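You operate a simulated robot arm through the tools that you are given. There is no shell and no other tool. Be economical: measure what you need, move in short steps, check, and stop when the job is done.

Carry out the task below with a simulated two-armed robot. There is one attempt and no reset: what you move stays moved.

## Task
Take the nozzle out of the white tub and screw it on the red hose.
Fine: lay the tub's blue lid on the green drip mat and stand the nozzle on the bench to drain; hold the hose while screwing it on tight and leave it standing; put the lid back; leave the blue hose alone. Set down upright: nozzle of the red hose.

The check looks at the end state, three seconds after you hand in, the way a careful person would. Anything else that was tipped, shoved, dropped, spilled or broken makes it a failure. A push-on lid holds only when it is set on centred and level and pressed home; a screw cap is set on level and turned clockwise until tight.

## Robot
Two 7-joint arms with two-finger parallel grippers on one trunk, on a base that drives. Base frame: it is fixed to the floor where the robot stands at the start and does not move with it; the origin is under the middle of the robot, x ahead of it, y to its left, z up; the surface under the hand at the start is at about z = 0.88. Readings come in m, degrees, newtons and seconds.
The left shoulder is at the start at [0.07, 0.163, 1.22], the right one opposite. With the tool pointing down near the work surface each hand reaches from about 0.38 to 0.88 m from the robot's upright axis, wherever it stands, measured 20 degrees to its own side. Places, roughly: blue tub lid (27x19x5 cm) [0.7, 0.3, 1]; green drip mat [0.8, 0, 0.9]; hose with the blue collar (5x5x20 cm) [0.9, -0.3, 1]; hose with the red collar (5x5x20 cm) [0.4, 0.2, 1]; nozzle of the red hose (4x4x4 cm) [0.7, 0.3, 0.9]; rim of the soak tub [0.7, 0.3, 1]; top of the store bench [0.4, 0.6, 0.9]. Payload 3.43 kg a hand.
The TCP of each hand is the grasp point between the finger pads, 0.034 m short of the fingertips. In the tool frame z runs along the fingers and y along their closing line. Largest opening 0.128 m; finger width 0.024, thickness 0.012; the body of the gripper, 0.048 by 0.13 m, starts 0.096 m behind the TCP.
Orientation is told as [roll, pitch, yaw] about the base's x, y, z axes, in that order, counted from this pose: with the fingers straight down and closing along the base's y, the tool's x points along the base's -x, its y along +y and its z along -z.

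## Interface
- The arms move only by the tool apply_moves. It takes "left_motion", "right_motion" or both (then of equal length, played together; a hand with none holds still); each is a list of rows, each an object (a shift or turn left out is 0, a gripper value left out holds the last) with "xyz": the shift along the tool's x, y, z in m, a list of three; "rotation": the turn, a rotation vector about the tool's x, y, z in degrees, a list of three; "fingers": the opening, from 0 (shut) to 1 (fully open). In form: [{"xyz": [tx, ty, tz], "rotation": [ax, ay, az], "fingers": fingers}, ...]. A call has 1 to 20 rows; each row is the pose to reach, as a shift and turn from the pose commanded when the call began, along the tool's axes at that moment. A row lasts 0.2 s, in which the tool goes at most 0.05 m and 8.6 degrees; a call with a longer step from one row to the next is refused whole, and so is a gripper value outside its range. Where a pose cannot be reached the arm comes as near as it can. A force on the tool above 90 N (or 10 N above the force at the start of the call, whichever is more), or a blocked arm, ends the call early, and 0.2 s more pass. The fingers move at their own pace (about 0.153 m/s each) and stop on an object; they squeeze with about 28 N. The grip force told is the motor's: it shows also when the fingers shut on nothing. Time passes only in rows, and 0.2 s behind the last, so rows that repeat a pose let the fingers close. It gives the time, the measured TCP pose, the force on the tool (base axes), the opening and the grip force at its end, in the units of the frame above (readings bear some noise), with the torque about the TCP (base axes, N m) and any sound that the robot's microphone picked up.
- Cameras (640 x 400 px; columns grow to the right, rows downward): "scene" is now at [0.1439, 0.0254, 1.4535]; the picture's right is [0.29, -0.96, 0.00], its down [-0.62, -0.19, -0.76] and it looks along [0.73, 0.22, -0.65] (base axes); focal length 214 px, centre (320, 200). "left" rides on the left gripper at [0.076, 0.011, -0.16] in its tool frame; the picture's right is [-0.15, 0.99, 0.00], its down [-0.88, -0.13, -0.46] and it looks along [-0.45, -0.07, 0.89] (tool axes); focal length 234 px, centre (320, 200). "right" rides on the right gripper at [0.076, -0.011, -0.16] in its tool frame; the picture's right is [0.15, 0.99, 0.00], its down [-0.88, 0.13, -0.46] and it looks along [-0.45, 0.07, 0.89] (tool axes); focal length 234 px, centre (320, 200). There is no depth. A picture from a camera that has moved, and an enlarged one, comes with that camera's place and axes in the base frame and with its lens. The place of the scene camera against the robot may be out by one fixed shift of up to 0.025 m in any direction.
- capture(camera): a new picture of that camera. It takes no simulated time.
- lift_body(by): slides the trunk up (or, below 0, down) by that many m; the arms and the scene camera ride with it, the base frame stays. It gives what a move gives, with no picture.
- roll_base(legs): drives the robot by 1 to 6 legs, each [ahead, left, turn to the left] in m, m and degrees, along the robot's own axes; the way and the turn of a leg run together, so that a leg with both is an arc; at most 1.5 m and 180 degrees a leg. The arms and the cameras ride along, it lands a little off, and it stops where it bumps. It gives what a move gives.
- head_to(pan, tilt): turns the head with the scene camera to pan (to the left, within 86 degrees either way) and tilt (down, from -29 to 69), counted from straight ahead of the robot. It gives what a move gives.
- close_up(camera, box): a new picture of the part [left, top, right, bottom] of that camera's present view, enlarged. It takes no simulated time.
- finish_job(): hands the job in; it is judged then, once.

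Work in short steps. Places have to be worked out from the pictures, the camera data and where the tool is seen: move nearer, look again, correct. Check each grasp and each placing, and mend what went wrong. You have 120 turns and 92 pictures in all, those below and enlarged ones among them. Open the grippers and draw the arms clear of the work before you hand the job in, unless the task says otherwise; then end with one line.

The tools are called after ">>>" as name(argument=value, ...) on one line, values as JSON. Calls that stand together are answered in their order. apply_moves: Moves the arms, as the interface text tells. Its arguments: {"type":"object","properties":{"left_motion":{"type":"array","items":{"type":"object","properties":{"xyz":{"type":"array","items":{"type":"number"}},"rotation":{"type":"array","items":{"type":"number"}},"fingers":{"type":"number"}}}},"right_motion":{"type":"array","items":{"type":"object","properties":{"xyz":{"type":"array","items":{"type":"number"}},"rotation":{"type":"array","items":{"type":"number"}},"fingers":{"type":"number"}}}}},"required":[]} The other tools are called the same way: lift_body (by) slides the trunk up or down; roll_base (legs) drives the base; head_to (pan, tilt) turns the head that bears the scene camera; capture (camera) takes a picture; close_up (camera, box) takes an enlarged picture of a part of a camera's view; finish_job () hands the job in.

At the start:

```text
time: 0.0
left_position: [0.5293, 0.4954, 1.1934]
left_ee_rot: [0.1, 0.0, 0.1]
left_wrist_force: [0.3, -0.3, 0.3]
left_moment: [0.0, -0.03, -0.01]
left_width: 0.1281
left_finger_force: 0.0
right_position: [0.3593, -0.0348, 1.3015]
right_ee_rot: [0.2, 0.0, -0.2]
right_wrist_force: [-0.8, -0.6, 0.4]
right_moment: [0.02, 0.01, 0.04]
right_width: 0.128
right_finger_force: 0.2
trunk travel left (down, up): [-0.7, 0.24]
robot x, y, heading: [0.0013, -0.0011, -0.3]
head pan, tilt: [17.0, 40.2]
```

scene: 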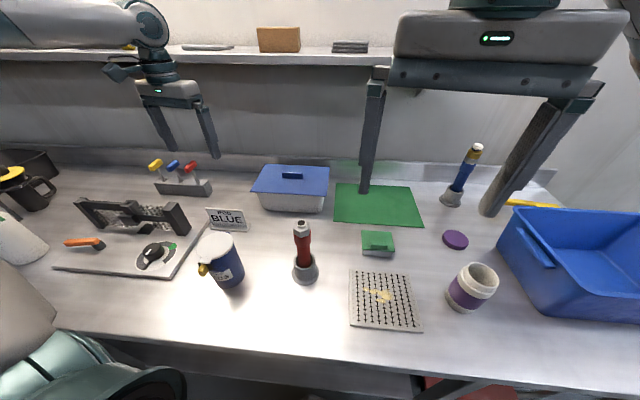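
right: 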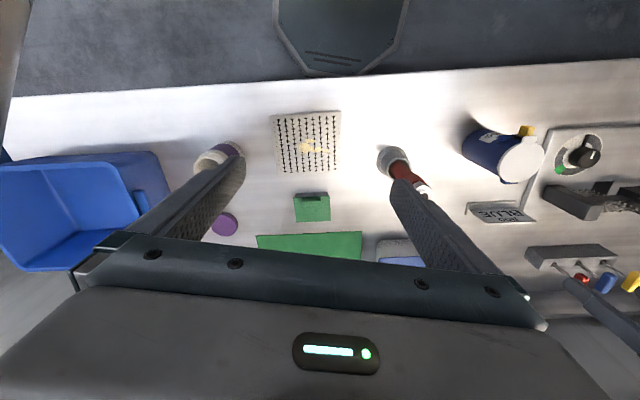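
left: 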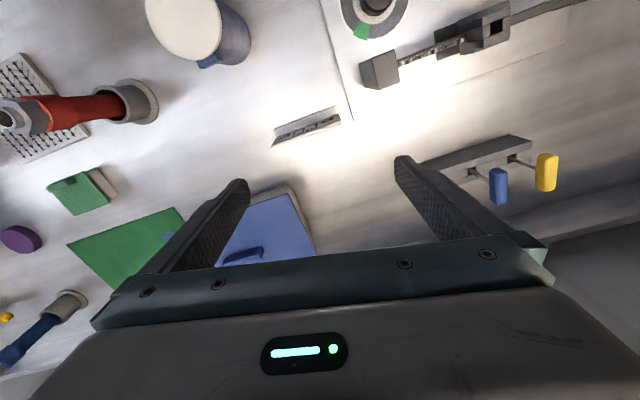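

The first pictures show the tub with its blue lid, the green mat right of it, and the red hose standing in a holder in front. I look closer at these.

>>> close_up(camera="scene", box=[240, 150, 440, 275])

>>> close_up(camera="scene", box=[180, 200, 340, 300])

```text
3.20 times, centred on (340, 212) of scene
camera zoom: at [0.1439, 0.0254, 1.4535], right [0.29, -0.96, 0.0], down [-0.62, -0.19, -0.76], along [0.73, 0.22, -0.65], focal length 686 px, centre (256, 160)
```

zoom: 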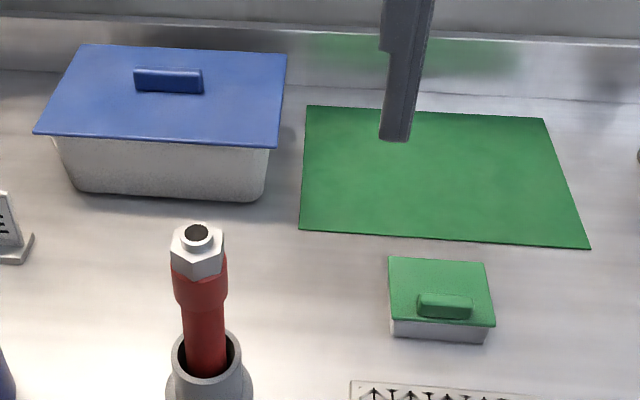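

```text
4.00 times, centred on (260, 250) of scene
camera zoom: at [0.1439, 0.0254, 1.4535], right [0.29, -0.96, 0.0], down [-0.62, -0.19, -0.76], along [0.73, 0.22, -0.65], focal length 858 px, centre (560, 0)
```

zoom: 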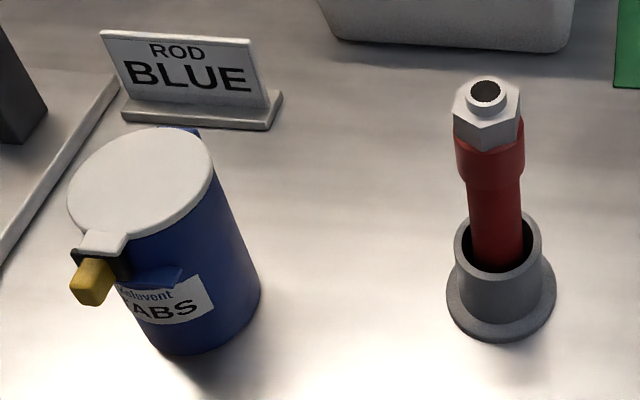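

The lid is judged centred near [0.76, 0.32], its top about 0.98, long side turned about 12° from y; the mat, parallel to it, is centred near [0.83, 0.0]. I move the left hand over the lid to look from close by.

>>> apply_moves(left_motion=[{"xyz": [-0.03, -0.03, 0.0]}, {"xyz": [-0.06, -0.06, 0.0], "rotation": [0, 0, -4]}, {"xyz": [-0.09, -0.09, 0.0], "rotation": [0, 0, -8]}, {"xyz": [-0.11, -0.12, 0.01], "rotation": [0, 0, -12]}, {"xyz": [-0.13, -0.15, 0.02], "rotation": [0, 0, -12]}, {"xyz": [-0.14, -0.175, 0.03], "rotation": [0, 0, -12]}])

>>> capture(camera="left")

```text
time: 1.4
left_position: [0.67, 0.3209, 1.1644]
left_ee_rot: [0.1, 0.0, 12.1]
left_wrist_force: [0.2, 0.4, 0.4]
left_moment: [0.01, 0.0, -0.03]
left_width: 0.1279
left_finger_force: 0.1
right_position: [0.3612, -0.0356, 1.2993]
right_ee_rot: [0.1, 0.1, -0.1]
right_wrist_force: [-0.1, 0.0, 0.3]
right_moment: [0.01, 0.02, 0.0]
right_width: 0.1281
right_finger_force: 0.0
trunk travel left (down, up): [-0.7, 0.24]
robot x, y, heading: [0.0015, 0.0025, -0.1]
head pan, tilt: [17.0, 40.2]
```

```text
86 pictures are left
camera left: at [0.5952, 0.3166, 1.3239], right [-0.06, 1.0, 0.0], down [0.89, 0.06, 0.46], along [0.46, 0.03, -0.89], focal length 234 px, centre (320, 200)
```

left: 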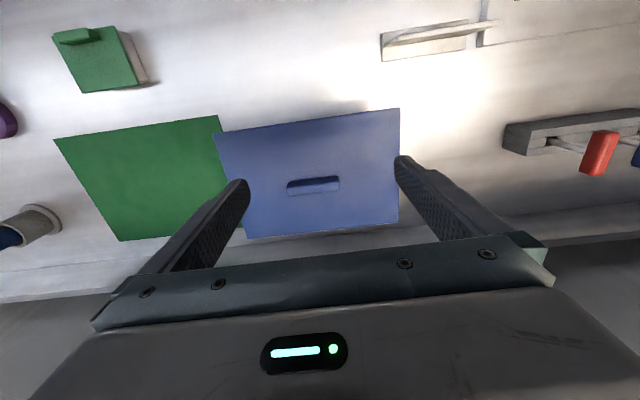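

The wrist camera puts the handle at about [0.742, 0.317], lid plate near z 0.978, turned about 10.5°. The handle is about 8 cm long, so I can grip it by its ends; I go down to just above it and check.

>>> apply_moves(left_motion=[{"xyz": [-0.035, -0.01, 0.02], "rotation": [0, 0, 1.5]}, {"xyz": [-0.0696, -0.019, 0.04], "rotation": [0, 0, 1.5]}, {"xyz": [-0.0696, -0.019, 0.07], "rotation": [0, 0, 1.5]}, {"xyz": [-0.0696, -0.019, 0.1], "rotation": [0, 0, 1.5]}, {"xyz": [-0.0696, -0.019, 0.1], "rotation": [0, 0, 1.5]}])

>>> capture(camera="left")

>>> capture(camera="scene")

```text
time: 2.6
left_position: [0.7283, 0.3219, 1.0646]
left_ee_rot: [-0.1, -0.1, 10.6]
left_wrist_force: [0.0, 0.3, 0.8]
left_moment: [-0.01, -0.04, -0.01]
left_width: 0.1282
left_finger_force: 0.0
left hand out of reach, approached as far as the arm can: row 2, 3, 4, 5
right_position: [0.3598, -0.0336, 1.3014]
right_ee_rot: [0.1, 0.0, -0.1]
right_wrist_force: [0.6, 0.5, 0.2]
right_moment: [0.0, -0.01, 0.0]
right_width: 0.1279
right_finger_force: 0.0
trunk travel left (down, up): [-0.7, 0.24]
robot x, y, heading: [-0.0032, -0.0016, -0.2]
head pan, tilt: [17.0, 40.2]
```

```text
85 pictures are left
camera left: at [0.6527, 0.3206, 1.2256], right [-0.04, 1.0, 0.0], down [0.89, 0.03, 0.46], along [0.46, 0.02, -0.89], focal length 234 px, centre (320, 200)
```

left: 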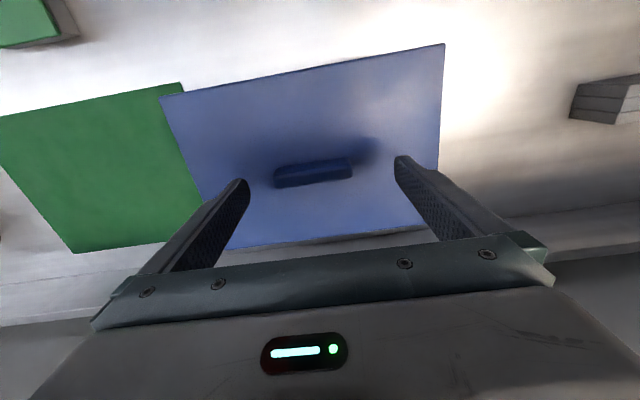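

```text
84 pictures are left
camera scene: at [0.144, 0.0255, 1.4535], right [0.29, -0.96, 0.0], down [-0.62, -0.19, -0.76], along [0.73, 0.22, -0.65], focal length 214 px, centre (320, 200)
```

scene: 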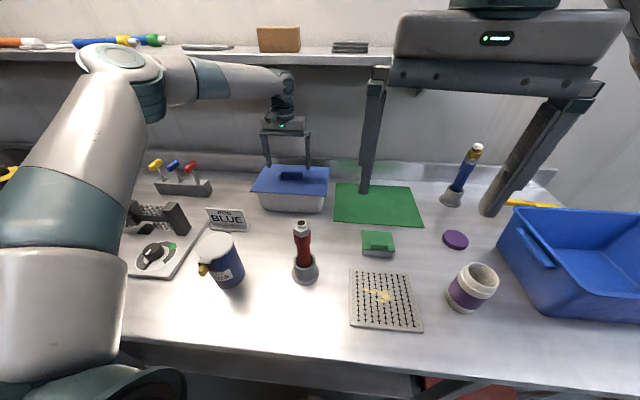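

The arm reaches its limit at x 0.728. I raise the hand and drive the base 10 cm ahead.

>>> apply_moves(left_motion=[{"xyz": [0.03, 0, -0.04]}, {"xyz": [0.06, 0, -0.08]}, {"xyz": [0.06, 0, -0.08]}])

>>> roll_base(legs=[[0.1, 0, 0]])

>>> capture(camera="left")

```text
time: 3.4
left_position: [0.6707, 0.3125, 1.1444]
left_ee_rot: [-0.1, 0.2, 10.6]
left_wrist_force: [-0.3, -0.1, -0.6]
left_moment: [0.01, 0.07, 0.0]
left_width: 0.1281
left_finger_force: 0.1
right_position: [0.3616, -0.0342, 1.2998]
right_ee_rot: [0.1, 0.2, 0.0]
right_wrist_force: [0.5, 0.6, 0.1]
right_moment: [0.0, 0.05, 0.01]
right_width: 0.1281
right_finger_force: 0.1
trunk travel left (down, up): [-0.7, 0.24]
robot x, y, heading: [-0.0037, 0.0009, 0.0]
head pan, tilt: [17.0, 40.2]
```

```text
time: 4.3
left_position: [0.6849, 0.3129, 1.146]
left_ee_rot: [0.0, -0.1, 10.7]
left_wrist_force: [-0.3, 0.4, -1.0]
left_moment: [-0.02, 0.01, 0.0]
left_width: 0.1279
left_finger_force: 0.1
right_position: [0.377, -0.0347, 1.3005]
right_ee_rot: [0.1, 0.1, 0.2]
right_wrist_force: [0.0, -0.6, -0.3]
right_moment: [-0.02, 0.03, -0.01]
right_width: 0.1281
right_finger_force: 0.1
trunk travel left (down, up): [-0.7, 0.24]
robot x, y, heading: [0.0174, -0.0019, 0.4]
head pan, tilt: [17.0, 40.2]
stopped in leg 1: the robot was blocked; the commanded pose is now the measured one
```

```text
83 pictures are left
camera left: at [0.6099, 0.3108, 1.3061], right [-0.04, 1.0, 0.0], down [0.89, 0.04, 0.46], along [0.46, 0.02, -0.89], focal length 234 px, centre (320, 200)
```

left: 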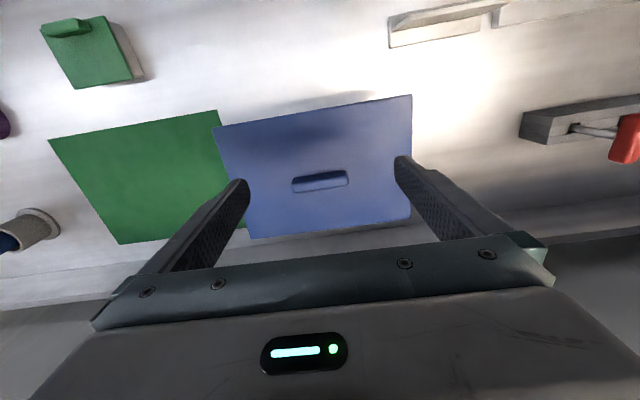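

The base was blocked after 2 cm, so I'll gain reach by tilting the hand: the end grip allows pitch about the handle's axis. I tilt the fingers 25° forward and lower onto the handle.

>>> apply_moves(left_motion=[{"xyz": [-0.02, -0.002, 0.0], "rotation": [0, -8.3, 0]}, {"xyz": [-0.04, -0.005, 0.02], "rotation": [0, -16.6, 0]}, {"xyz": [-0.0568, -0.0067, 0.05], "rotation": [0, -25, 0]}, {"xyz": [-0.0568, -0.0067, 0.08], "rotation": [0, -25, 0]}, {"xyz": [-0.0568, -0.0067, 0.105], "rotation": [0, -25, 0]}, {"xyz": [-0.0568, -0.0067, 0.124], "rotation": [0, -25, 0]}, {"xyz": [-0.0568, -0.0067, 0.124], "rotation": [0, -25, 0]}])

>>> capture(camera="left")

>>> close_up(camera="scene", box=[220, 110, 380, 210])

```text
time: 5.9
left_position: [0.7404, 0.3164, 1.0237]
left_ee_rot: [0.0, -25.2, 10.9]
left_wrist_force: [-0.3, -0.2, 0.0]
left_moment: [-0.01, -0.02, 0.02]
left_width: 0.1283
left_finger_force: 0.1
right_position: [0.3759, -0.034, 1.3011]
right_ee_rot: [0.1, -0.2, 0.2]
right_wrist_force: [0.3, 0.4, -0.7]
right_moment: [-0.01, -0.01, 0.02]
right_width: 0.1278
right_finger_force: 0.1
trunk travel left (down, up): [-0.7, 0.24]
robot x, y, heading: [0.0155, 0.001, 0.0]
head pan, tilt: [17.0, 40.2]
```

```text
82 pictures are left
camera left: at [0.6061, 0.3034, 1.1365], right [-0.05, 1.0, 0.06], down [0.62, -0.02, 0.79], along [0.79, 0.08, -0.61], focal length 234 px, centre (320, 200)
```

left: 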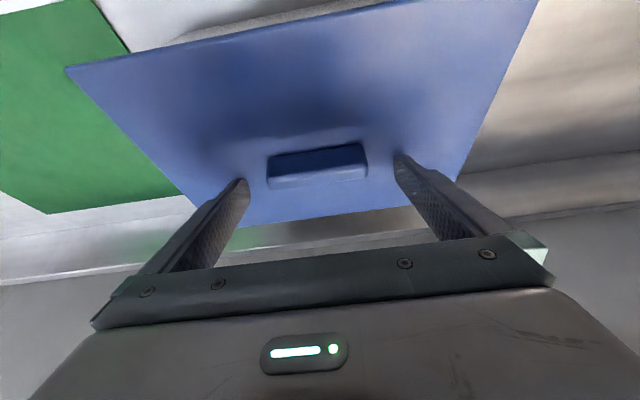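

```text
4.00 times, centred on (300, 160) of scene
camera zoom: at [0.1592, 0.0245, 1.4535], right [0.3, -0.96, 0.0], down [-0.62, -0.19, -0.76], along [0.73, 0.23, -0.65], focal length 858 px, centre (400, 360)
```

zoom: 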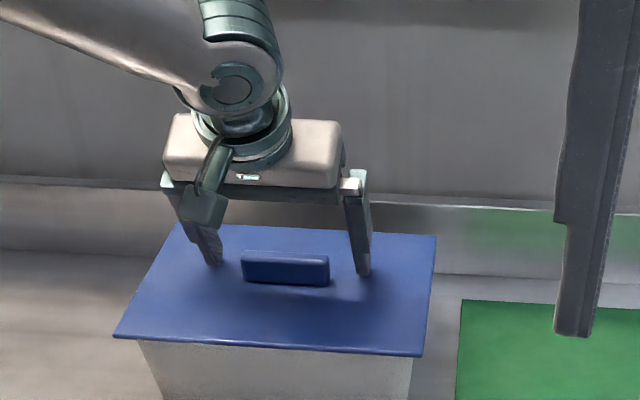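

The handle is judged at [0.75, 0.317], its ends inside the fingers. I lower 7 mm and close on it.

>>> apply_moves(left_motion=[{"xyz": [0.003, 0, 0.0063]}, {"xyz": [0.003, 0, 0.0063], "fingers": 0.5}, {"xyz": [0.003, 0, 0.0063], "fingers": 0.3}, {"xyz": [0.003, 0, 0.0063], "fingers": 0.3}, {"xyz": [0.003, 0, 0.0063], "fingers": 0.3}])

>>> capture(camera="left")

>>> close_up(camera="scene", box=[220, 110, 380, 210])

```text
time: 7.1
left_position: [0.7399, 0.3149, 1.0214]
left_ee_rot: [-0.1, -25.8, 10.6]
left_wrist_force: [2.4, -1.9, 35.8]
left_moment: [0.05, -0.25, -0.34]
left_width: 0.0793
left_finger_force: 28.3
right_position: [0.3704, -0.0366, 1.302]
right_ee_rot: [0.3, -0.2, 0.1]
right_wrist_force: [0.7, 0.2, -0.4]
right_moment: [-0.02, 0.0, -0.01]
right_width: 0.1282
right_finger_force: 0.1
trunk travel left (down, up): [-0.7, 0.24]
robot x, y, heading: [0.0156, 0.0022, 0.0]
head pan, tilt: [17.0, 40.2]
```

```text
80 pictures are left
camera left: at [0.6039, 0.3012, 1.1339], right [-0.05, 1.0, 0.06], down [0.61, -0.02, 0.79], along [0.79, 0.08, -0.61], focal length 234 px, centre (320, 200)
```

left: 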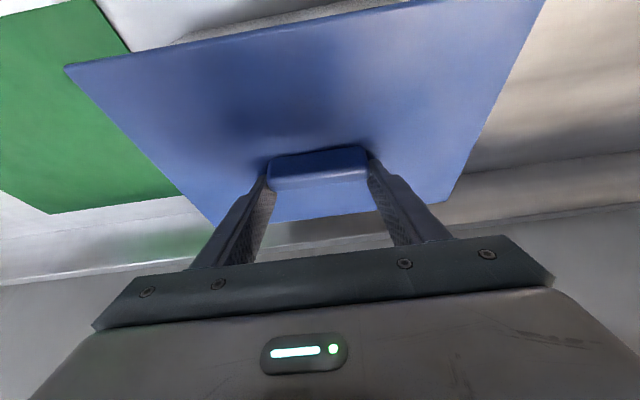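

```text
4.00 times, centred on (300, 160) of scene
camera zoom: at [0.1553, 0.0222, 1.4541], right [0.3, -0.96, 0.0], down [-0.61, -0.19, -0.77], along [0.73, 0.23, -0.64], focal length 858 px, centre (400, 360)
```

zoom: 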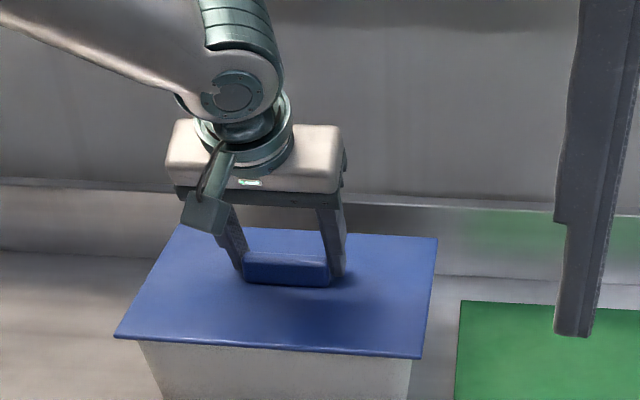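

The lid handle is gripped (opening 0.079, lid plate at about 0.986 by touch). I pull straight up slowly.

>>> apply_moves(left_motion=[{"xyz": [-0.0042, 0, -0.009], "fingers": 0.2}, {"xyz": [-0.0085, 0, -0.018], "fingers": 0.2}, {"xyz": [-0.0127, 0, -0.027], "fingers": 0.2}, {"xyz": [-0.0127, 0, -0.027], "fingers": 0.2}])

>>> close_up(camera="scene", box=[220, 110, 380, 210])

```text
time: 8.1
left_position: [0.741, 0.3184, 1.0447]
left_ee_rot: [0.0, -25.0, 10.7]
left_wrist_force: [-0.1, 0.7, -1.9]
left_moment: [0.02, -0.01, 0.04]
left_width: 0.0794
left_finger_force: 27.9
right_position: [0.3753, -0.0339, 1.3002]
right_ee_rot: [0.1, 0.0, 0.1]
right_wrist_force: [-0.3, -0.6, 0.4]
right_moment: [-0.01, 0.05, 0.02]
right_width: 0.1277
right_finger_force: 0.0
trunk travel left (down, up): [-0.7, 0.24]
robot x, y, heading: [0.0146, -0.0022, 0.4]
head pan, tilt: [17.0, 40.2]
```

```text
4.00 times, centred on (300, 160) of scene
camera zoom: at [0.1603, 0.0252, 1.4533], right [0.3, -0.96, 0.0], down [-0.62, -0.19, -0.76], along [0.73, 0.23, -0.65], focal length 858 px, centre (400, 360)
```

zoom: 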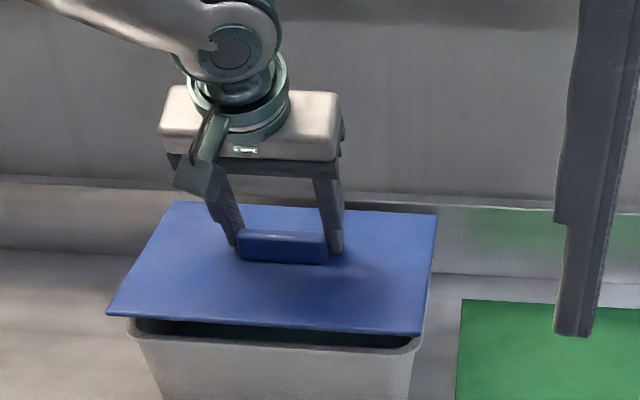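

The lid came off level. I lift it further and swing the right hand away to the right for room.

>>> apply_moves(left_motion=[{"xyz": [-0.0042, 0, -0.009]}, {"xyz": [-0.0085, 0, -0.018]}, {"xyz": [-0.0127, 0, -0.027]}, {"xyz": [-0.017, 0, -0.036]}, {"xyz": [-0.021, 0, -0.045]}, {"xyz": [-0.021, 0, -0.045]}], right_motion=[{"xyz": [0, -0.045, 0]}, {"xyz": [0, -0.09, 0]}, {"xyz": [0, -0.135, 0]}, {"xyz": [0, -0.18, 0]}, {"xyz": [0, -0.22, 0]}, {"xyz": [0, -0.22, 0]}])

>>> capture(camera="scene")

```text
time: 9.5
left_position: [0.743, 0.3189, 1.095]
left_ee_rot: [-0.1, -25.1, 10.8]
left_wrist_force: [-0.1, 1.0, -1.1]
left_moment: [-0.04, 0.0, 0.02]
left_width: 0.0791
left_finger_force: 27.8
right_position: [0.3753, -0.2533, 1.3002]
right_ee_rot: [0.0, 0.1, 0.2]
right_wrist_force: [0.6, -0.3, 0.2]
right_moment: [0.0, 0.0, 0.04]
right_width: 0.1279
right_finger_force: 0.0
trunk travel left (down, up): [-0.7, 0.24]
robot x, y, heading: [0.0173, 0.001, 0.3]
head pan, tilt: [17.0, 40.2]
```

```text
77 pictures are left
camera scene: at [0.1607, 0.0263, 1.4533], right [0.3, -0.96, 0.0], down [-0.62, -0.19, -0.76], along [0.73, 0.22, -0.65], focal length 214 px, centre (320, 200)
```

scene: 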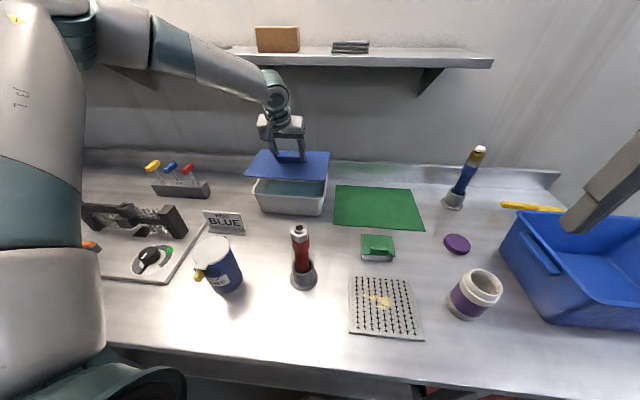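

The lid is well above everything. I carry it sideways along its long axis to over the mat.

>>> apply_moves(left_motion=[{"xyz": [0.001, -0.04, 0]}, {"xyz": [0.001, -0.08, 0]}, {"xyz": [0.002, -0.12, -0.001]}, {"xyz": [0.003, -0.16, -0.001]}, {"xyz": [0.003, -0.2, -0.001]}, {"xyz": [0.004, -0.24, -0.002]}, {"xyz": [0.005, -0.28, -0.002]}, {"xyz": [0.005, -0.3216, -0.002]}, {"xyz": [0.005, -0.3216, -0.002]}])

>>> capture(camera="scene")

>>> capture(camera="left")

```text
time: 11.5
left_position: [0.7073, 0.179, 1.1123]
left_ee_rot: [-0.2, -25.2, 10.8]
left_wrist_force: [0.5, -0.4, -0.8]
left_moment: [0.0, -0.01, 0.0]
left_width: 0.0793
left_finger_force: 28.2
left hand out of reach, approached as far as the arm can: row 3, 4, 5, 6, 7, 8, 9
right_position: [0.3767, -0.2539, 1.3001]
right_ee_rot: [0.1, -0.1, 0.1]
right_wrist_force: [0.0, -0.4, 0.7]
right_moment: [0.03, -0.05, 0.02]
right_width: 0.128
right_finger_force: 0.1
trunk travel left (down, up): [-0.7, 0.24]
robot x, y, heading: [0.0134, -0.0015, 0.2]
head pan, tilt: [17.0, 40.2]
```

```text
76 pictures are left
camera scene: at [0.1596, 0.0246, 1.4535], right [0.3, -0.96, 0.0], down [-0.62, -0.19, -0.76], along [0.73, 0.23, -0.65], focal length 214 px, centre (320, 200)
```

scene: 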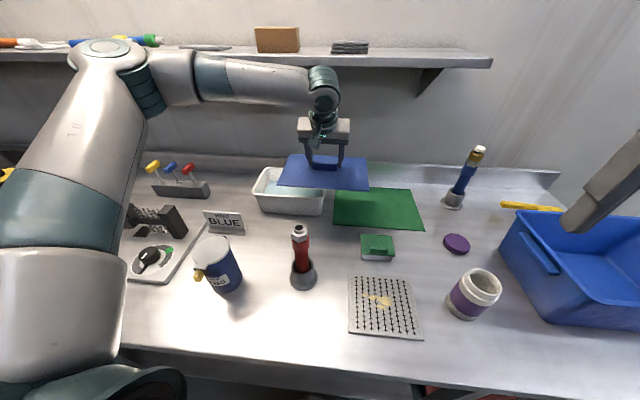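

```text
75 pictures are left
camera left: at [0.5718, 0.167, 1.2256], right [-0.05, 1.0, 0.06], down [0.62, -0.01, 0.79], along [0.79, 0.08, -0.61], focal length 234 px, centre (320, 200)
```

left: 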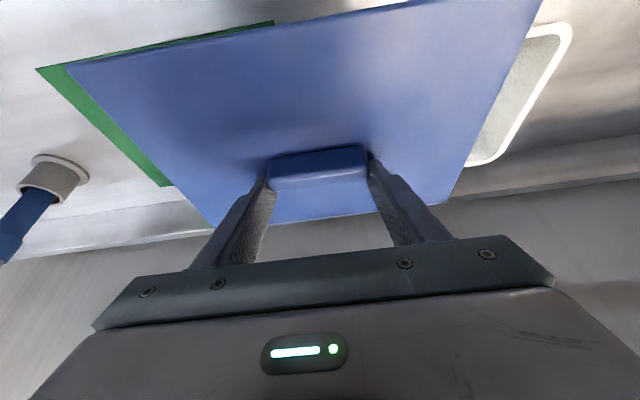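

The arm can't reach across there. I bring the hand back to the left and test how far forward it reaches; then I'll drive the base to the right with the lid instead.

>>> apply_moves(left_motion=[{"xyz": [0, 0.04, 0]}, {"xyz": [-0.005, 0.08, 0.005]}, {"xyz": [-0.03, 0.12, 0.02]}, {"xyz": [-0.06, 0.12, 0.035]}, {"xyz": [-0.08, 0.12, 0.05]}, {"xyz": [-0.1014, 0.12, 0.0606]}, {"xyz": [-0.1014, 0.12, 0.0606]}])

```text
time: 13.1
left_position: [0.8, 0.3217, 1.1021]
left_ee_rot: [0.1, -25.1, 10.7]
left_wrist_force: [-0.5, -0.5, 0.1]
left_moment: [0.0, 0.01, 0.02]
left_width: 0.0792
left_finger_force: 28.3
right_position: [0.3751, -0.2548, 1.3014]
right_ee_rot: [0.3, -0.1, 0.2]
right_wrist_force: [-1.1, 0.0, 0.2]
right_moment: [-0.01, 0.02, -0.01]
right_width: 0.1278
right_finger_force: 0.1
trunk travel left (down, up): [-0.7, 0.24]
robot x, y, heading: [0.0132, 0.0011, 0.2]
head pan, tilt: [17.0, 40.2]
```

It reaches x 0.80 there. Now I back off a little and drive to the right about 0.32 m, so the lid comes over the mat.

>>> roll_base(legs=[[-0.01, 0, 0], [0, -0.319, 0]])

>>> capture(camera="scene")

>>> capture(camera="left")

```text
time: 15.5
left_position: [0.7905, 0.0054, 1.1004]
left_ee_rot: [-0.1, -25.1, 11.1]
left_wrist_force: [-0.5, 0.7, -0.9]
left_moment: [0.01, 0.01, 0.0]
left_width: 0.0793
left_finger_force: 28.0
right_position: [0.3689, -0.5709, 1.3008]
right_ee_rot: [0.2, 0.0, 0.5]
right_wrist_force: [-0.4, 0.9, 0.3]
right_moment: [-0.02, -0.01, 0.01]
right_width: 0.128
right_finger_force: 0.0
trunk travel left (down, up): [-0.7, 0.24]
robot x, y, heading: [0.0069, -0.3197, 0.2]
head pan, tilt: [17.0, 40.2]
```

```text
74 pictures are left
camera scene: at [0.1517, -0.2927, 1.4534], right [0.3, -0.95, 0.0], down [-0.62, -0.19, -0.76], along [0.73, 0.23, -0.65], focal length 214 px, centre (320, 200)
```

scene: 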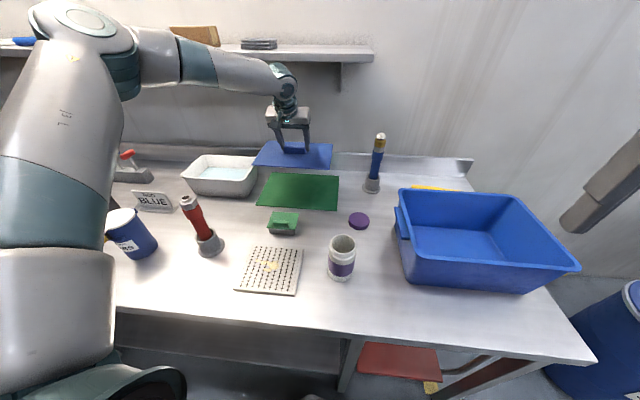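

```text
73 pictures are left
camera left: at [0.6557, -0.0086, 1.2139], right [-0.06, 1.0, 0.06], down [0.62, -0.01, 0.79], along [0.78, 0.08, -0.61], focal length 234 px, centre (320, 200)
```

left: 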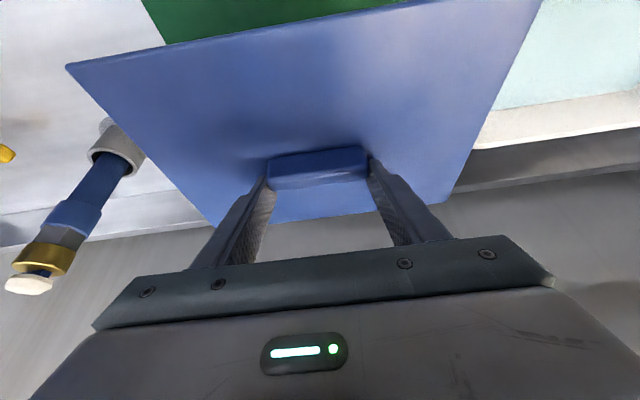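

The lid hangs over the mat, its centre about [0.80, 0.008], well within it. I lower most of the way.

>>> apply_moves(left_motion=[{"xyz": [0.0127, 0, 0.0272]}, {"xyz": [0.0254, 0, 0.0544]}, {"xyz": [0.038, 0, 0.0815]}, {"xyz": [0.0486, 0, 0.1042]}, {"xyz": [0.055, 0, 0.1178]}, {"xyz": [0.055, 0, 0.1178]}])

>>> close_up(camera="scene", box=[220, 110, 380, 210])

```text
time: 16.9
left_position: [0.7828, 0.0096, 0.9764]
left_ee_rot: [-0.1, -25.2, 11.0]
left_wrist_force: [-0.1, 0.1, -1.0]
left_moment: [-0.01, 0.02, -0.02]
left_width: 0.0793
left_finger_force: 27.7
left hand out of reach, approached as far as the arm can: row 4, 5, 6
right_position: [0.3682, -0.5719, 1.3002]
right_ee_rot: [0.1, -0.1, 0.3]
right_wrist_force: [-0.8, 0.6, -0.2]
right_moment: [0.0, 0.01, -0.02]
right_width: 0.1278
right_finger_force: 0.0
trunk travel left (down, up): [-0.7, 0.24]
robot x, y, heading: [0.009, -0.3193, 0.6]
head pan, tilt: [17.0, 40.2]
```

```text
4.00 times, centred on (300, 160) of scene
camera zoom: at [0.1517, -0.2938, 1.4534], right [0.3, -0.95, 0.0], down [-0.62, -0.19, -0.76], along [0.73, 0.23, -0.65], focal length 858 px, centre (400, 360)
```

zoom: 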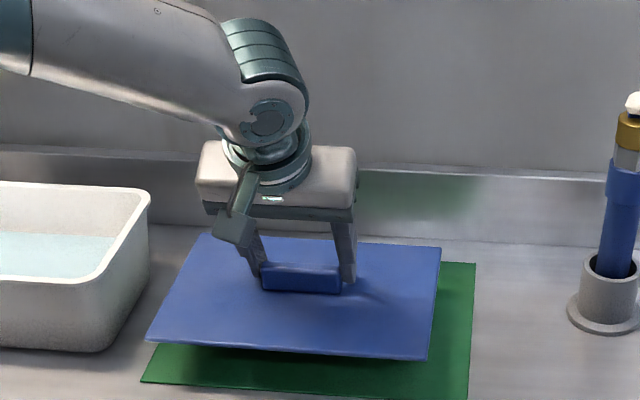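

Reach shrinks as the hand gets lower, so I'll lower by the trunk instead: raise the hand 3 cm and forward 1.5 cm, then slide the trunk down.

>>> apply_moves(left_motion=[{"xyz": [-0.012, 0, -0.013]}, {"xyz": [-0.0263, 0, -0.0209]}, {"xyz": [-0.0263, 0, -0.0209]}])

>>> lift_body(by=-0.05)

>>> close_up(camera="scene", box=[220, 90, 380, 190])

```text
time: 17.7
left_position: [0.7971, 0.0134, 1.0069]
left_ee_rot: [0.1, -25.1, 11.0]
left_wrist_force: [-0.4, 0.2, -1.0]
left_moment: [0.03, 0.0, 0.01]
left_width: 0.0792
left_finger_force: 27.9
right_position: [0.3685, -0.5719, 1.3018]
right_ee_rot: [0.0, 0.0, 0.4]
right_wrist_force: [0.2, 1.3, 1.0]
right_moment: [-0.01, 0.0, 0.01]
right_width: 0.128
right_finger_force: 0.1
trunk travel left (down, up): [-0.7, 0.24]
robot x, y, heading: [0.0058, -0.3192, 0.6]
head pan, tilt: [17.0, 40.2]
```

```text
time: 18.6
left_position: [0.7975, 0.0128, 0.957]
left_ee_rot: [-0.1, -25.2, 11.0]
left_wrist_force: [0.1, -0.3, -0.3]
left_moment: [0.02, 0.0, 0.01]
left_width: 0.0792
left_finger_force: 28.1
right_position: [0.3678, -0.5712, 1.2508]
right_ee_rot: [0.2, -0.1, 0.4]
right_wrist_force: [-0.4, -0.1, 0.0]
right_moment: [0.03, 0.01, 0.03]
right_width: 0.1281
right_finger_force: 0.1
trunk travel left (down, up): [-0.65, 0.29]
robot x, y, heading: [0.0069, -0.3195, 0.3]
head pan, tilt: [17.0, 40.2]
```

```text
4.00 times, centred on (300, 140) of scene
camera zoom: at [0.1512, -0.2937, 1.4035], right [0.3, -0.95, 0.0], down [-0.62, -0.19, -0.76], along [0.73, 0.23, -0.65], focal length 858 px, centre (400, 440)
```

zoom: 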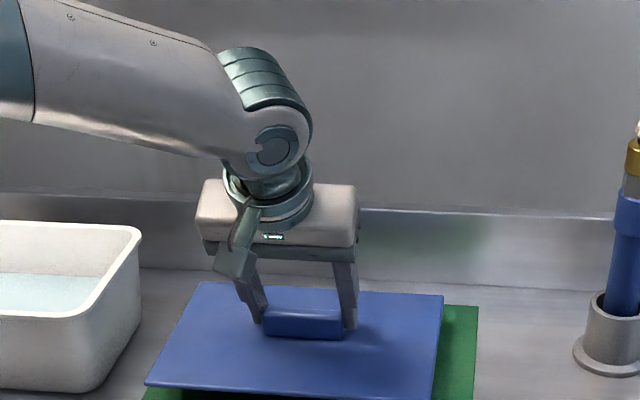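

The lid is a little left of the mat's middle; I shift 1.2 cm right and go on lowering.

>>> apply_moves(left_motion=[{"xyz": [0, -0.012, 0]}, {"xyz": [0, -0.012, 0]}])

>>> lift_body(by=-0.018)

>>> capture(camera="scene")

```text
time: 19.2
left_position: [0.795, 0.003, 0.9586]
left_ee_rot: [-0.3, -25.1, 11.1]
left_wrist_force: [0.1, -0.4, -1.1]
left_moment: [-0.01, 0.0, 0.0]
left_width: 0.0794
left_finger_force: 27.8
left hand out of reach, approached as far as the arm can: row 1, 2
right_position: [0.3686, -0.571, 1.2505]
right_ee_rot: [0.1, -0.1, 0.3]
right_wrist_force: [-0.1, -0.1, -0.6]
right_moment: [0.04, 0.0, 0.01]
right_width: 0.128
right_finger_force: 0.0
trunk travel left (down, up): [-0.65, 0.29]
robot x, y, heading: [0.006, -0.3184, 0.6]
head pan, tilt: [17.0, 40.2]
```

```text
time: 19.9
left_position: [0.7956, 0.0032, 0.9401]
left_ee_rot: [-0.2, -25.2, 11.1]
left_wrist_force: [-0.3, -0.6, -1.7]
left_moment: [-0.06, -0.01, -0.01]
left_width: 0.0793
left_finger_force: 27.8
right_position: [0.3683, -0.5716, 1.2317]
right_ee_rot: [0.0, -0.1, 0.4]
right_wrist_force: [-0.7, -0.6, -0.5]
right_moment: [0.03, -0.02, 0.04]
right_width: 0.1281
right_finger_force: 0.1
trunk travel left (down, up): [-0.632, 0.308]
robot x, y, heading: [0.0096, -0.3237, 0.2]
head pan, tilt: [17.0, 40.2]
```

```text
70 pictures are left
camera scene: at [0.1513, -0.2936, 1.3855], right [0.3, -0.95, 0.0], down [-0.62, -0.19, -0.76], along [0.73, 0.23, -0.65], focal length 214 px, centre (320, 200)
```

scene: 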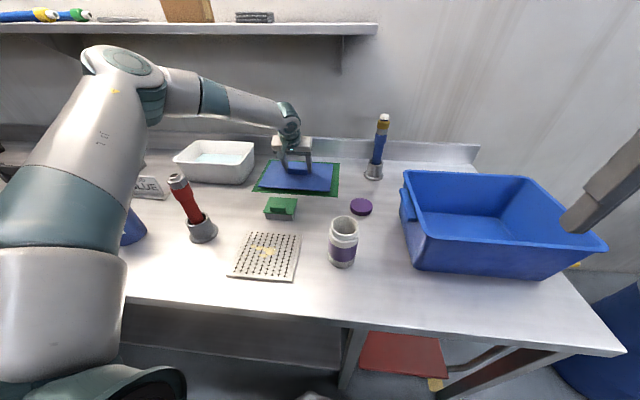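

No contact yet at TCP z 0.940. I lower further in small trunk steps until the lid rests.

>>> lift_body(by=-0.012)

>>> close_up(camera="scene", box=[220, 120, 380, 220])

```text
time: 20.5
left_position: [0.7954, 0.0026, 0.9314]
left_ee_rot: [-0.2, -25.7, 11.0]
left_wrist_force: [1.0, 2.4, 17.5]
left_moment: [0.65, -0.24, 0.31]
left_width: 0.0792
left_finger_force: 27.7
right_position: [0.366, -0.5716, 1.2217]
right_ee_rot: [0.2, -0.2, 0.4]
right_wrist_force: [-1.0, -0.2, -0.5]
right_moment: [0.04, 0.0, 0.02]
right_width: 0.1281
right_finger_force: 0.1
trunk travel left (down, up): [-0.62, 0.32]
robot x, y, heading: [0.0086, -0.3202, 0.5]
head pan, tilt: [17.0, 40.2]
```

```text
4.00 times, centred on (300, 170) of scene
camera zoom: at [0.1491, -0.2944, 1.374], right [0.3, -0.95, 0.0], down [-0.61, -0.19, -0.76], along [0.73, 0.23, -0.64], focal length 858 px, centre (400, 320)
```

zoom: 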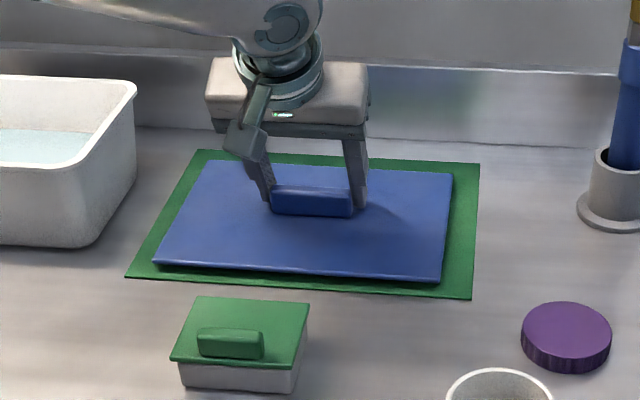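

The lid lies on the mat, inside its edges (17 N contact). I open and draw up and back.

>>> apply_moves(left_motion=[{"fingers": 0.9}, {"fingers": 0.9}, {"fingers": 0.9}, {"xyz": [-0.0127, 0, -0.0272], "fingers": 0.9}, {"xyz": [-0.0254, 0, -0.0544], "fingers": 0.9}, {"xyz": [-0.0454, 0, -0.0972], "fingers": 0.9}, {"xyz": [-0.0423, 0, -0.14], "fingers": 0.9}])

>>> lift_body(by=0.08)

>>> close_up(camera="scene", box=[170, 120, 350, 232])

```text
time: 22.1
left_position: [0.7721, -0.0021, 1.0742]
left_ee_rot: [0.1, -25.3, 10.9]
left_wrist_force: [-0.5, 0.5, 0.2]
left_moment: [-0.03, 0.03, 0.01]
left_width: 0.1149
left_finger_force: 0.0
right_position: [0.3656, -0.573, 1.2212]
right_ee_rot: [0.2, -0.3, 0.3]
right_wrist_force: [0.0, 0.4, -0.1]
right_moment: [0.0, -0.04, -0.01]
right_width: 0.1278
right_finger_force: 0.0
trunk travel left (down, up): [-0.62, 0.32]
robot x, y, heading: [0.0124, -0.3209, 0.5]
head pan, tilt: [17.0, 40.2]
```

```text
time: 23.3
left_position: [0.7745, -0.0023, 1.1532]
left_ee_rot: [-0.1, -25.3, 11.0]
left_wrist_force: [0.1, -0.2, 0.0]
left_moment: [0.02, -0.02, 0.0]
left_width: 0.1152
left_finger_force: 0.1
right_position: [0.3693, -0.5722, 1.2994]
right_ee_rot: [0.1, 0.0, 0.4]
right_wrist_force: [0.3, -0.4, 0.5]
right_moment: [0.0, -0.03, 0.01]
right_width: 0.1277
right_finger_force: 0.1
trunk travel left (down, up): [-0.7, 0.24]
robot x, y, heading: [0.0055, -0.3198, 0.4]
head pan, tilt: [17.0, 40.2]
```

```text
3.56 times, centred on (260, 176) of scene
camera zoom: at [0.1514, -0.2939, 1.4534], right [0.3, -0.95, 0.0], down [-0.62, -0.19, -0.76], along [0.73, 0.23, -0.65], focal length 763 px, centre (533, 285)
```

zoom: 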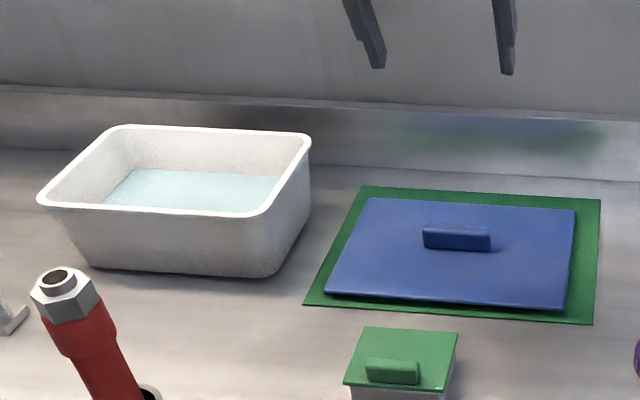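

The lid is well placed. I drive back left so the left hand is over the tub, and look in.

>>> roll_base(legs=[[0, 0.34, -0.4]])

>>> capture(camera="left")

>>> close_up(camera="scene", box=[220, 130, 380, 230])

```text
time: 25.5
left_position: [0.774, 0.3348, 1.1523]
left_ee_rot: [-0.2, -25.2, 10.6]
left_wrist_force: [0.5, -0.4, 0.8]
left_moment: [0.01, 0.02, -0.04]
left_width: 0.1151
left_finger_force: 0.1
right_position: [0.3647, -0.2325, 1.3011]
right_ee_rot: [0.2, -0.1, 0.0]
right_wrist_force: [-1.1, 0.4, 0.2]
right_moment: [0.01, 0.0, 0.0]
right_width: 0.1281
right_finger_force: 0.0
trunk travel left (down, up): [-0.7, 0.24]
robot x, y, heading: [0.0043, 0.0224, 0.1]
head pan, tilt: [17.0, 40.2]
```

```text
67 pictures are left
camera left: at [0.6396, 0.3213, 1.265], right [-0.05, 1.0, 0.06], down [0.62, -0.02, 0.79], along [0.79, 0.08, -0.61], focal length 234 px, centre (320, 200)
```

left: 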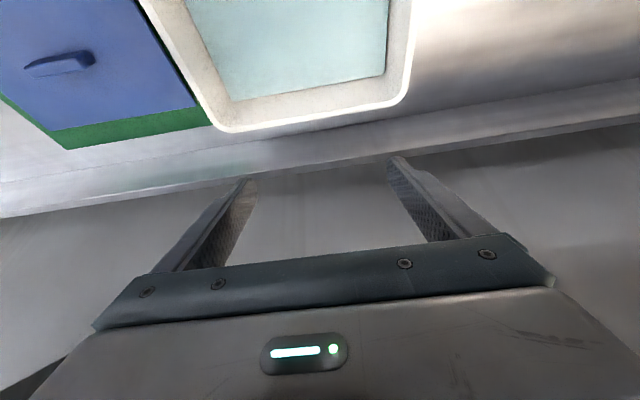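

```text
4.00 times, centred on (300, 180) of scene
camera zoom: at [0.1499, 0.0468, 1.4535], right [0.29, -0.96, 0.0], down [-0.62, -0.19, -0.76], along [0.73, 0.22, -0.65], focal length 858 px, centre (400, 280)
```

zoom: 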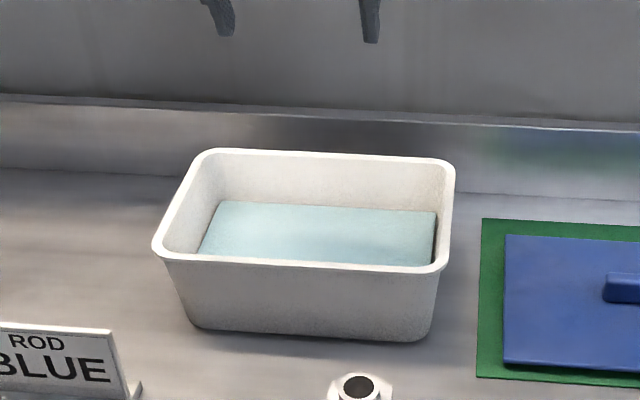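

The hand's camera looks past the tub; I pull the hand back and make it vertical to see into the water.

>>> apply_moves(left_motion=[{"xyz": [0.023, 0, -0.022], "rotation": [0, 6, 0]}, {"xyz": [0.046, 0, -0.044], "rotation": [0, 12.5, 0]}, {"xyz": [0.069, 0, -0.066], "rotation": [0, 19, 0]}, {"xyz": [0.0918, 0, -0.087], "rotation": [0, 25, 0]}, {"xyz": [0.0918, 0, -0.087], "rotation": [0, 25, 0]}])

>>> capture(camera="left")

```text
time: 26.7
left_position: [0.6569, 0.3136, 1.1913]
left_ee_rot: [-0.1, -0.1, 10.5]
left_wrist_force: [0.3, -0.5, -0.3]
left_moment: [-0.01, 0.01, -0.01]
left_width: 0.1152
left_finger_force: 0.1
right_position: [0.365, -0.2321, 1.3011]
right_ee_rot: [0.2, 0.0, 0.1]
right_wrist_force: [-0.2, -0.5, 0.3]
right_moment: [0.02, 0.0, -0.01]
right_width: 0.128
right_finger_force: 0.0
trunk travel left (down, up): [-0.7, 0.24]
robot x, y, heading: [0.0087, 0.0225, 0.0]
head pan, tilt: [17.0, 40.2]
```

```text
65 pictures are left
camera left: at [0.5808, 0.3111, 1.3522], right [-0.04, 1.0, 0.0], down [0.89, 0.03, 0.46], along [0.46, 0.02, -0.89], focal length 234 px, centre (320, 200)
```

left: 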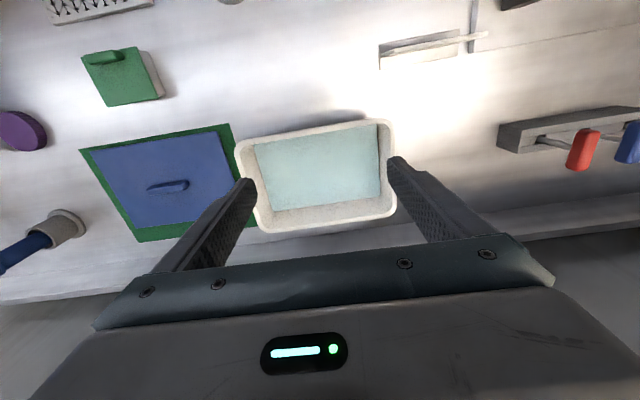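

>>> close_up(camera="left", box=[230, 110, 402, 240])

```text
3.08 times, centred on (316, 175) of left
camera zoom: at [0.5808, 0.3111, 1.3522], right [-0.04, 1.0, 0.0], down [0.89, 0.03, 0.46], along [0.46, 0.02, -0.89], focal length 720 px, centre (332, 277)
```

zoom: 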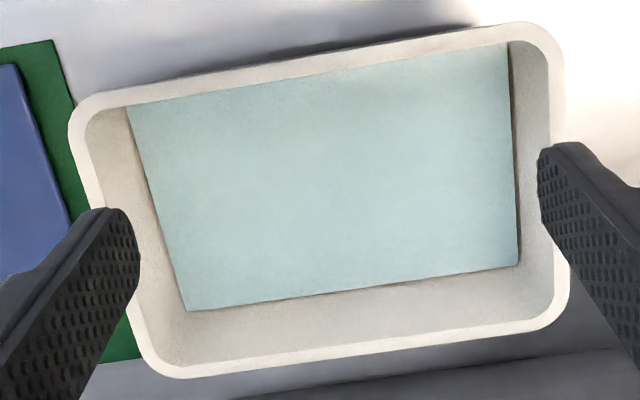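

The water is opaque and hides the nozzle; from the rough place [0.7, 0.3] it should lie in the nearer half of the tub. I'll feel for it: place the open fingers over x≈0.72, y≈0.30 and go in slowly with the trunk lowered for reach.

>>> apply_moves(left_motion=[{"xyz": [-0.03, -0.011, 0.0], "fingers": 1}, {"xyz": [-0.062, -0.0222, 0.0], "fingers": 1}, {"xyz": [-0.062, -0.0222, 0.03], "fingers": 1}, {"xyz": [-0.062, -0.0222, 0.06], "fingers": 1}, {"xyz": [-0.062, -0.0222, 0.06], "fingers": 1}])

>>> lift_body(by=-0.09)

>>> capture(camera="left")

```text
time: 27.9
left_position: [0.7195, 0.3039, 1.1301]
left_ee_rot: [-0.2, -0.2, 10.6]
left_wrist_force: [0.3, -0.1, -0.9]
left_moment: [0.0, -0.03, 0.01]
left_width: 0.1279
left_finger_force: 0.0
left hand out of reach, approached as far as the arm can: row 2, 3, 4, 5
right_position: [0.3656, -0.2314, 1.3016]
right_ee_rot: [0.1, 0.0, 0.1]
right_wrist_force: [-0.4, -0.8, 0.2]
right_moment: [0.01, 0.01, 0.0]
right_width: 0.1281
right_finger_force: 0.1
trunk travel left (down, up): [-0.7, 0.24]
robot x, y, heading: [0.0057, 0.0205, 0.2]
head pan, tilt: [17.0, 40.2]
```

```text
time: 29.2
left_position: [0.7196, 0.304, 1.0417]
left_ee_rot: [-0.1, -0.4, 10.5]
left_wrist_force: [-0.2, -0.3, 0.3]
left_moment: [0.01, -0.03, 0.0]
left_width: 0.1281
left_finger_force: 0.1
right_position: [0.3644, -0.2313, 1.2114]
right_ee_rot: [0.2, -0.1, 0.0]
right_wrist_force: [0.2, -0.4, 0.7]
right_moment: [0.05, -0.02, 0.01]
right_width: 0.128
right_finger_force: 0.0
trunk travel left (down, up): [-0.61, 0.33]
robot x, y, heading: [0.005, 0.022, 0.1]
head pan, tilt: [17.0, 40.2]
```

```text
63 pictures are left
camera left: at [0.6428, 0.3022, 1.2015], right [-0.04, 1.0, 0.0], down [0.89, 0.03, 0.46], along [0.46, 0.01, -0.89], focal length 234 px, centre (320, 200)
```

left: 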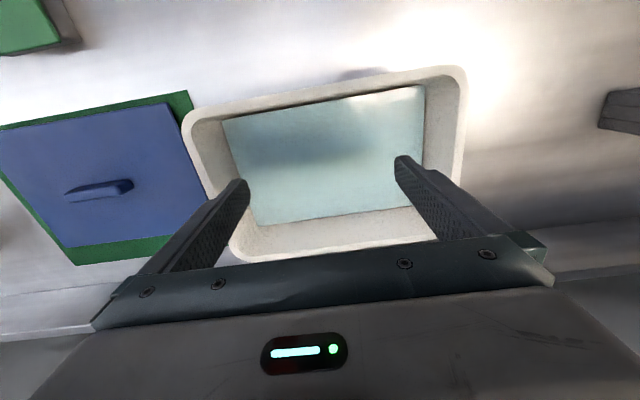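

The fingers straddle the water within the tub walls. I go down in with the trunk, first to tips near z 0.94, watching the force.

>>> lift_body(by=-0.07)

>>> lift_body(by=-0.025)

>>> capture(camera="left")

```text
time: 30.2
left_position: [0.7185, 0.3039, 0.9707]
left_ee_rot: [-0.2, -0.3, 10.5]
left_wrist_force: [-0.8, -0.2, 0.1]
left_moment: [0.0, 0.01, 0.01]
left_width: 0.128
left_finger_force: 0.1
right_position: [0.3643, -0.2316, 1.1407]
right_ee_rot: [0.1, -0.1, 0.0]
right_wrist_force: [-0.3, -0.1, 0.4]
right_moment: [0.03, -0.01, -0.01]
right_width: 0.1283
right_finger_force: 0.1
trunk travel left (down, up): [-0.54, 0.4]
robot x, y, heading: [0.007, 0.0223, 0.1]
head pan, tilt: [17.0, 40.2]
```

```text
time: 30.9
left_position: [0.7177, 0.304, 0.9462]
left_ee_rot: [-0.2, -0.4, 10.5]
left_wrist_force: [0.3, 0.4, 0.6]
left_moment: [0.01, 0.04, 0.03]
left_width: 0.1279
left_finger_force: 0.1
right_position: [0.3636, -0.2319, 1.1159]
right_ee_rot: [0.1, -0.1, 0.1]
right_wrist_force: [1.1, 0.4, 1.3]
right_moment: [0.0, -0.03, -0.01]
right_width: 0.1282
right_finger_force: 0.1
trunk travel left (down, up): [-0.515, 0.425]
robot x, y, heading: [0.0096, 0.0192, -0.1]
head pan, tilt: [17.0, 40.2]
```

```text
62 pictures are left
camera left: at [0.6427, 0.3023, 1.1065], right [-0.04, 1.0, 0.0], down [0.89, 0.03, 0.46], along [0.46, 0.01, -0.89], focal length 234 px, centre (320, 200)
```

left: 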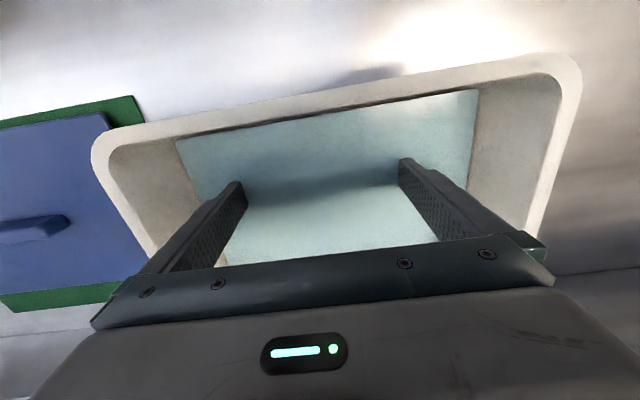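

No contact yet, tips at about 0.912. I go down another 17 mm.

>>> lift_body(by=-0.017)

>>> capture(camera="left")

```text
time: 31.6
left_position: [0.7186, 0.3049, 0.93]
left_ee_rot: [-0.2, -0.4, 10.5]
left_wrist_force: [-0.7, 0.3, -0.4]
left_moment: [0.03, 0.01, 0.0]
left_width: 0.1277
left_finger_force: 0.1
right_position: [0.3643, -0.2312, 1.0985]
right_ee_rot: [0.1, -0.1, 0.1]
right_wrist_force: [-0.7, 0.0, -0.2]
right_moment: [0.0, -0.04, 0.01]
right_width: 0.1279
right_finger_force: 0.0
trunk travel left (down, up): [-0.498, 0.442]
robot x, y, heading: [0.0053, 0.0178, -0.1]
head pan, tilt: [17.0, 40.2]
```

```text
61 pictures are left
camera left: at [0.6428, 0.3023, 1.0894], right [-0.04, 1.0, 0.0], down [0.89, 0.03, 0.46], along [0.46, 0.01, -0.89], focal length 234 px, centre (320, 200)
```

left: 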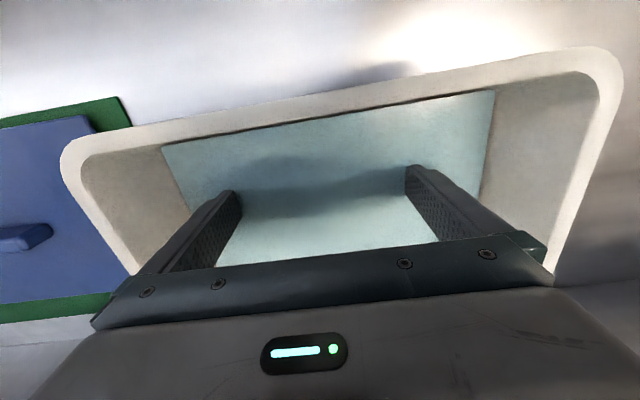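

The tips are now under water (surface about z 0.905) with no contact. I lower by small steps to find the tub floor.

>>> lift_body(by=-0.008)

>>> lift_body(by=-0.006)

```text
time: 32.2
left_position: [0.7187, 0.3051, 0.9222]
left_ee_rot: [-0.2, -0.4, 10.4]
left_wrist_force: [-0.2, 0.7, -0.2]
left_moment: [0.01, 0.01, -0.02]
left_width: 0.1278
left_finger_force: 0.0
right_position: [0.3643, -0.232, 1.0909]
right_ee_rot: [0.3, -0.1, 0.0]
right_wrist_force: [-0.5, -0.4, -0.6]
right_moment: [0.02, -0.03, -0.01]
right_width: 0.1282
right_finger_force: 0.0
trunk travel left (down, up): [-0.49, 0.45]
robot x, y, heading: [0.005, 0.0228, 0.1]
head pan, tilt: [17.0, 40.2]
```

```text
time: 32.7
left_position: [0.7189, 0.3032, 0.9205]
left_ee_rot: [-0.2, -0.7, 10.7]
left_wrist_force: [5.7, 4.3, 26.2]
left_moment: [1.85, 0.38, -0.51]
left_width: 0.128
left_finger_force: 0.1
right_position: [0.3634, -0.2311, 1.0857]
right_ee_rot: [0.3, -0.1, -0.1]
right_wrist_force: [0.1, -0.2, 0.5]
right_moment: [-0.02, 0.0, 0.02]
right_width: 0.1281
right_finger_force: 0.0
trunk travel left (down, up): [-0.484, 0.456]
robot x, y, heading: [0.0071, 0.02, 0.3]
head pan, tilt: [17.0, 40.2]
```

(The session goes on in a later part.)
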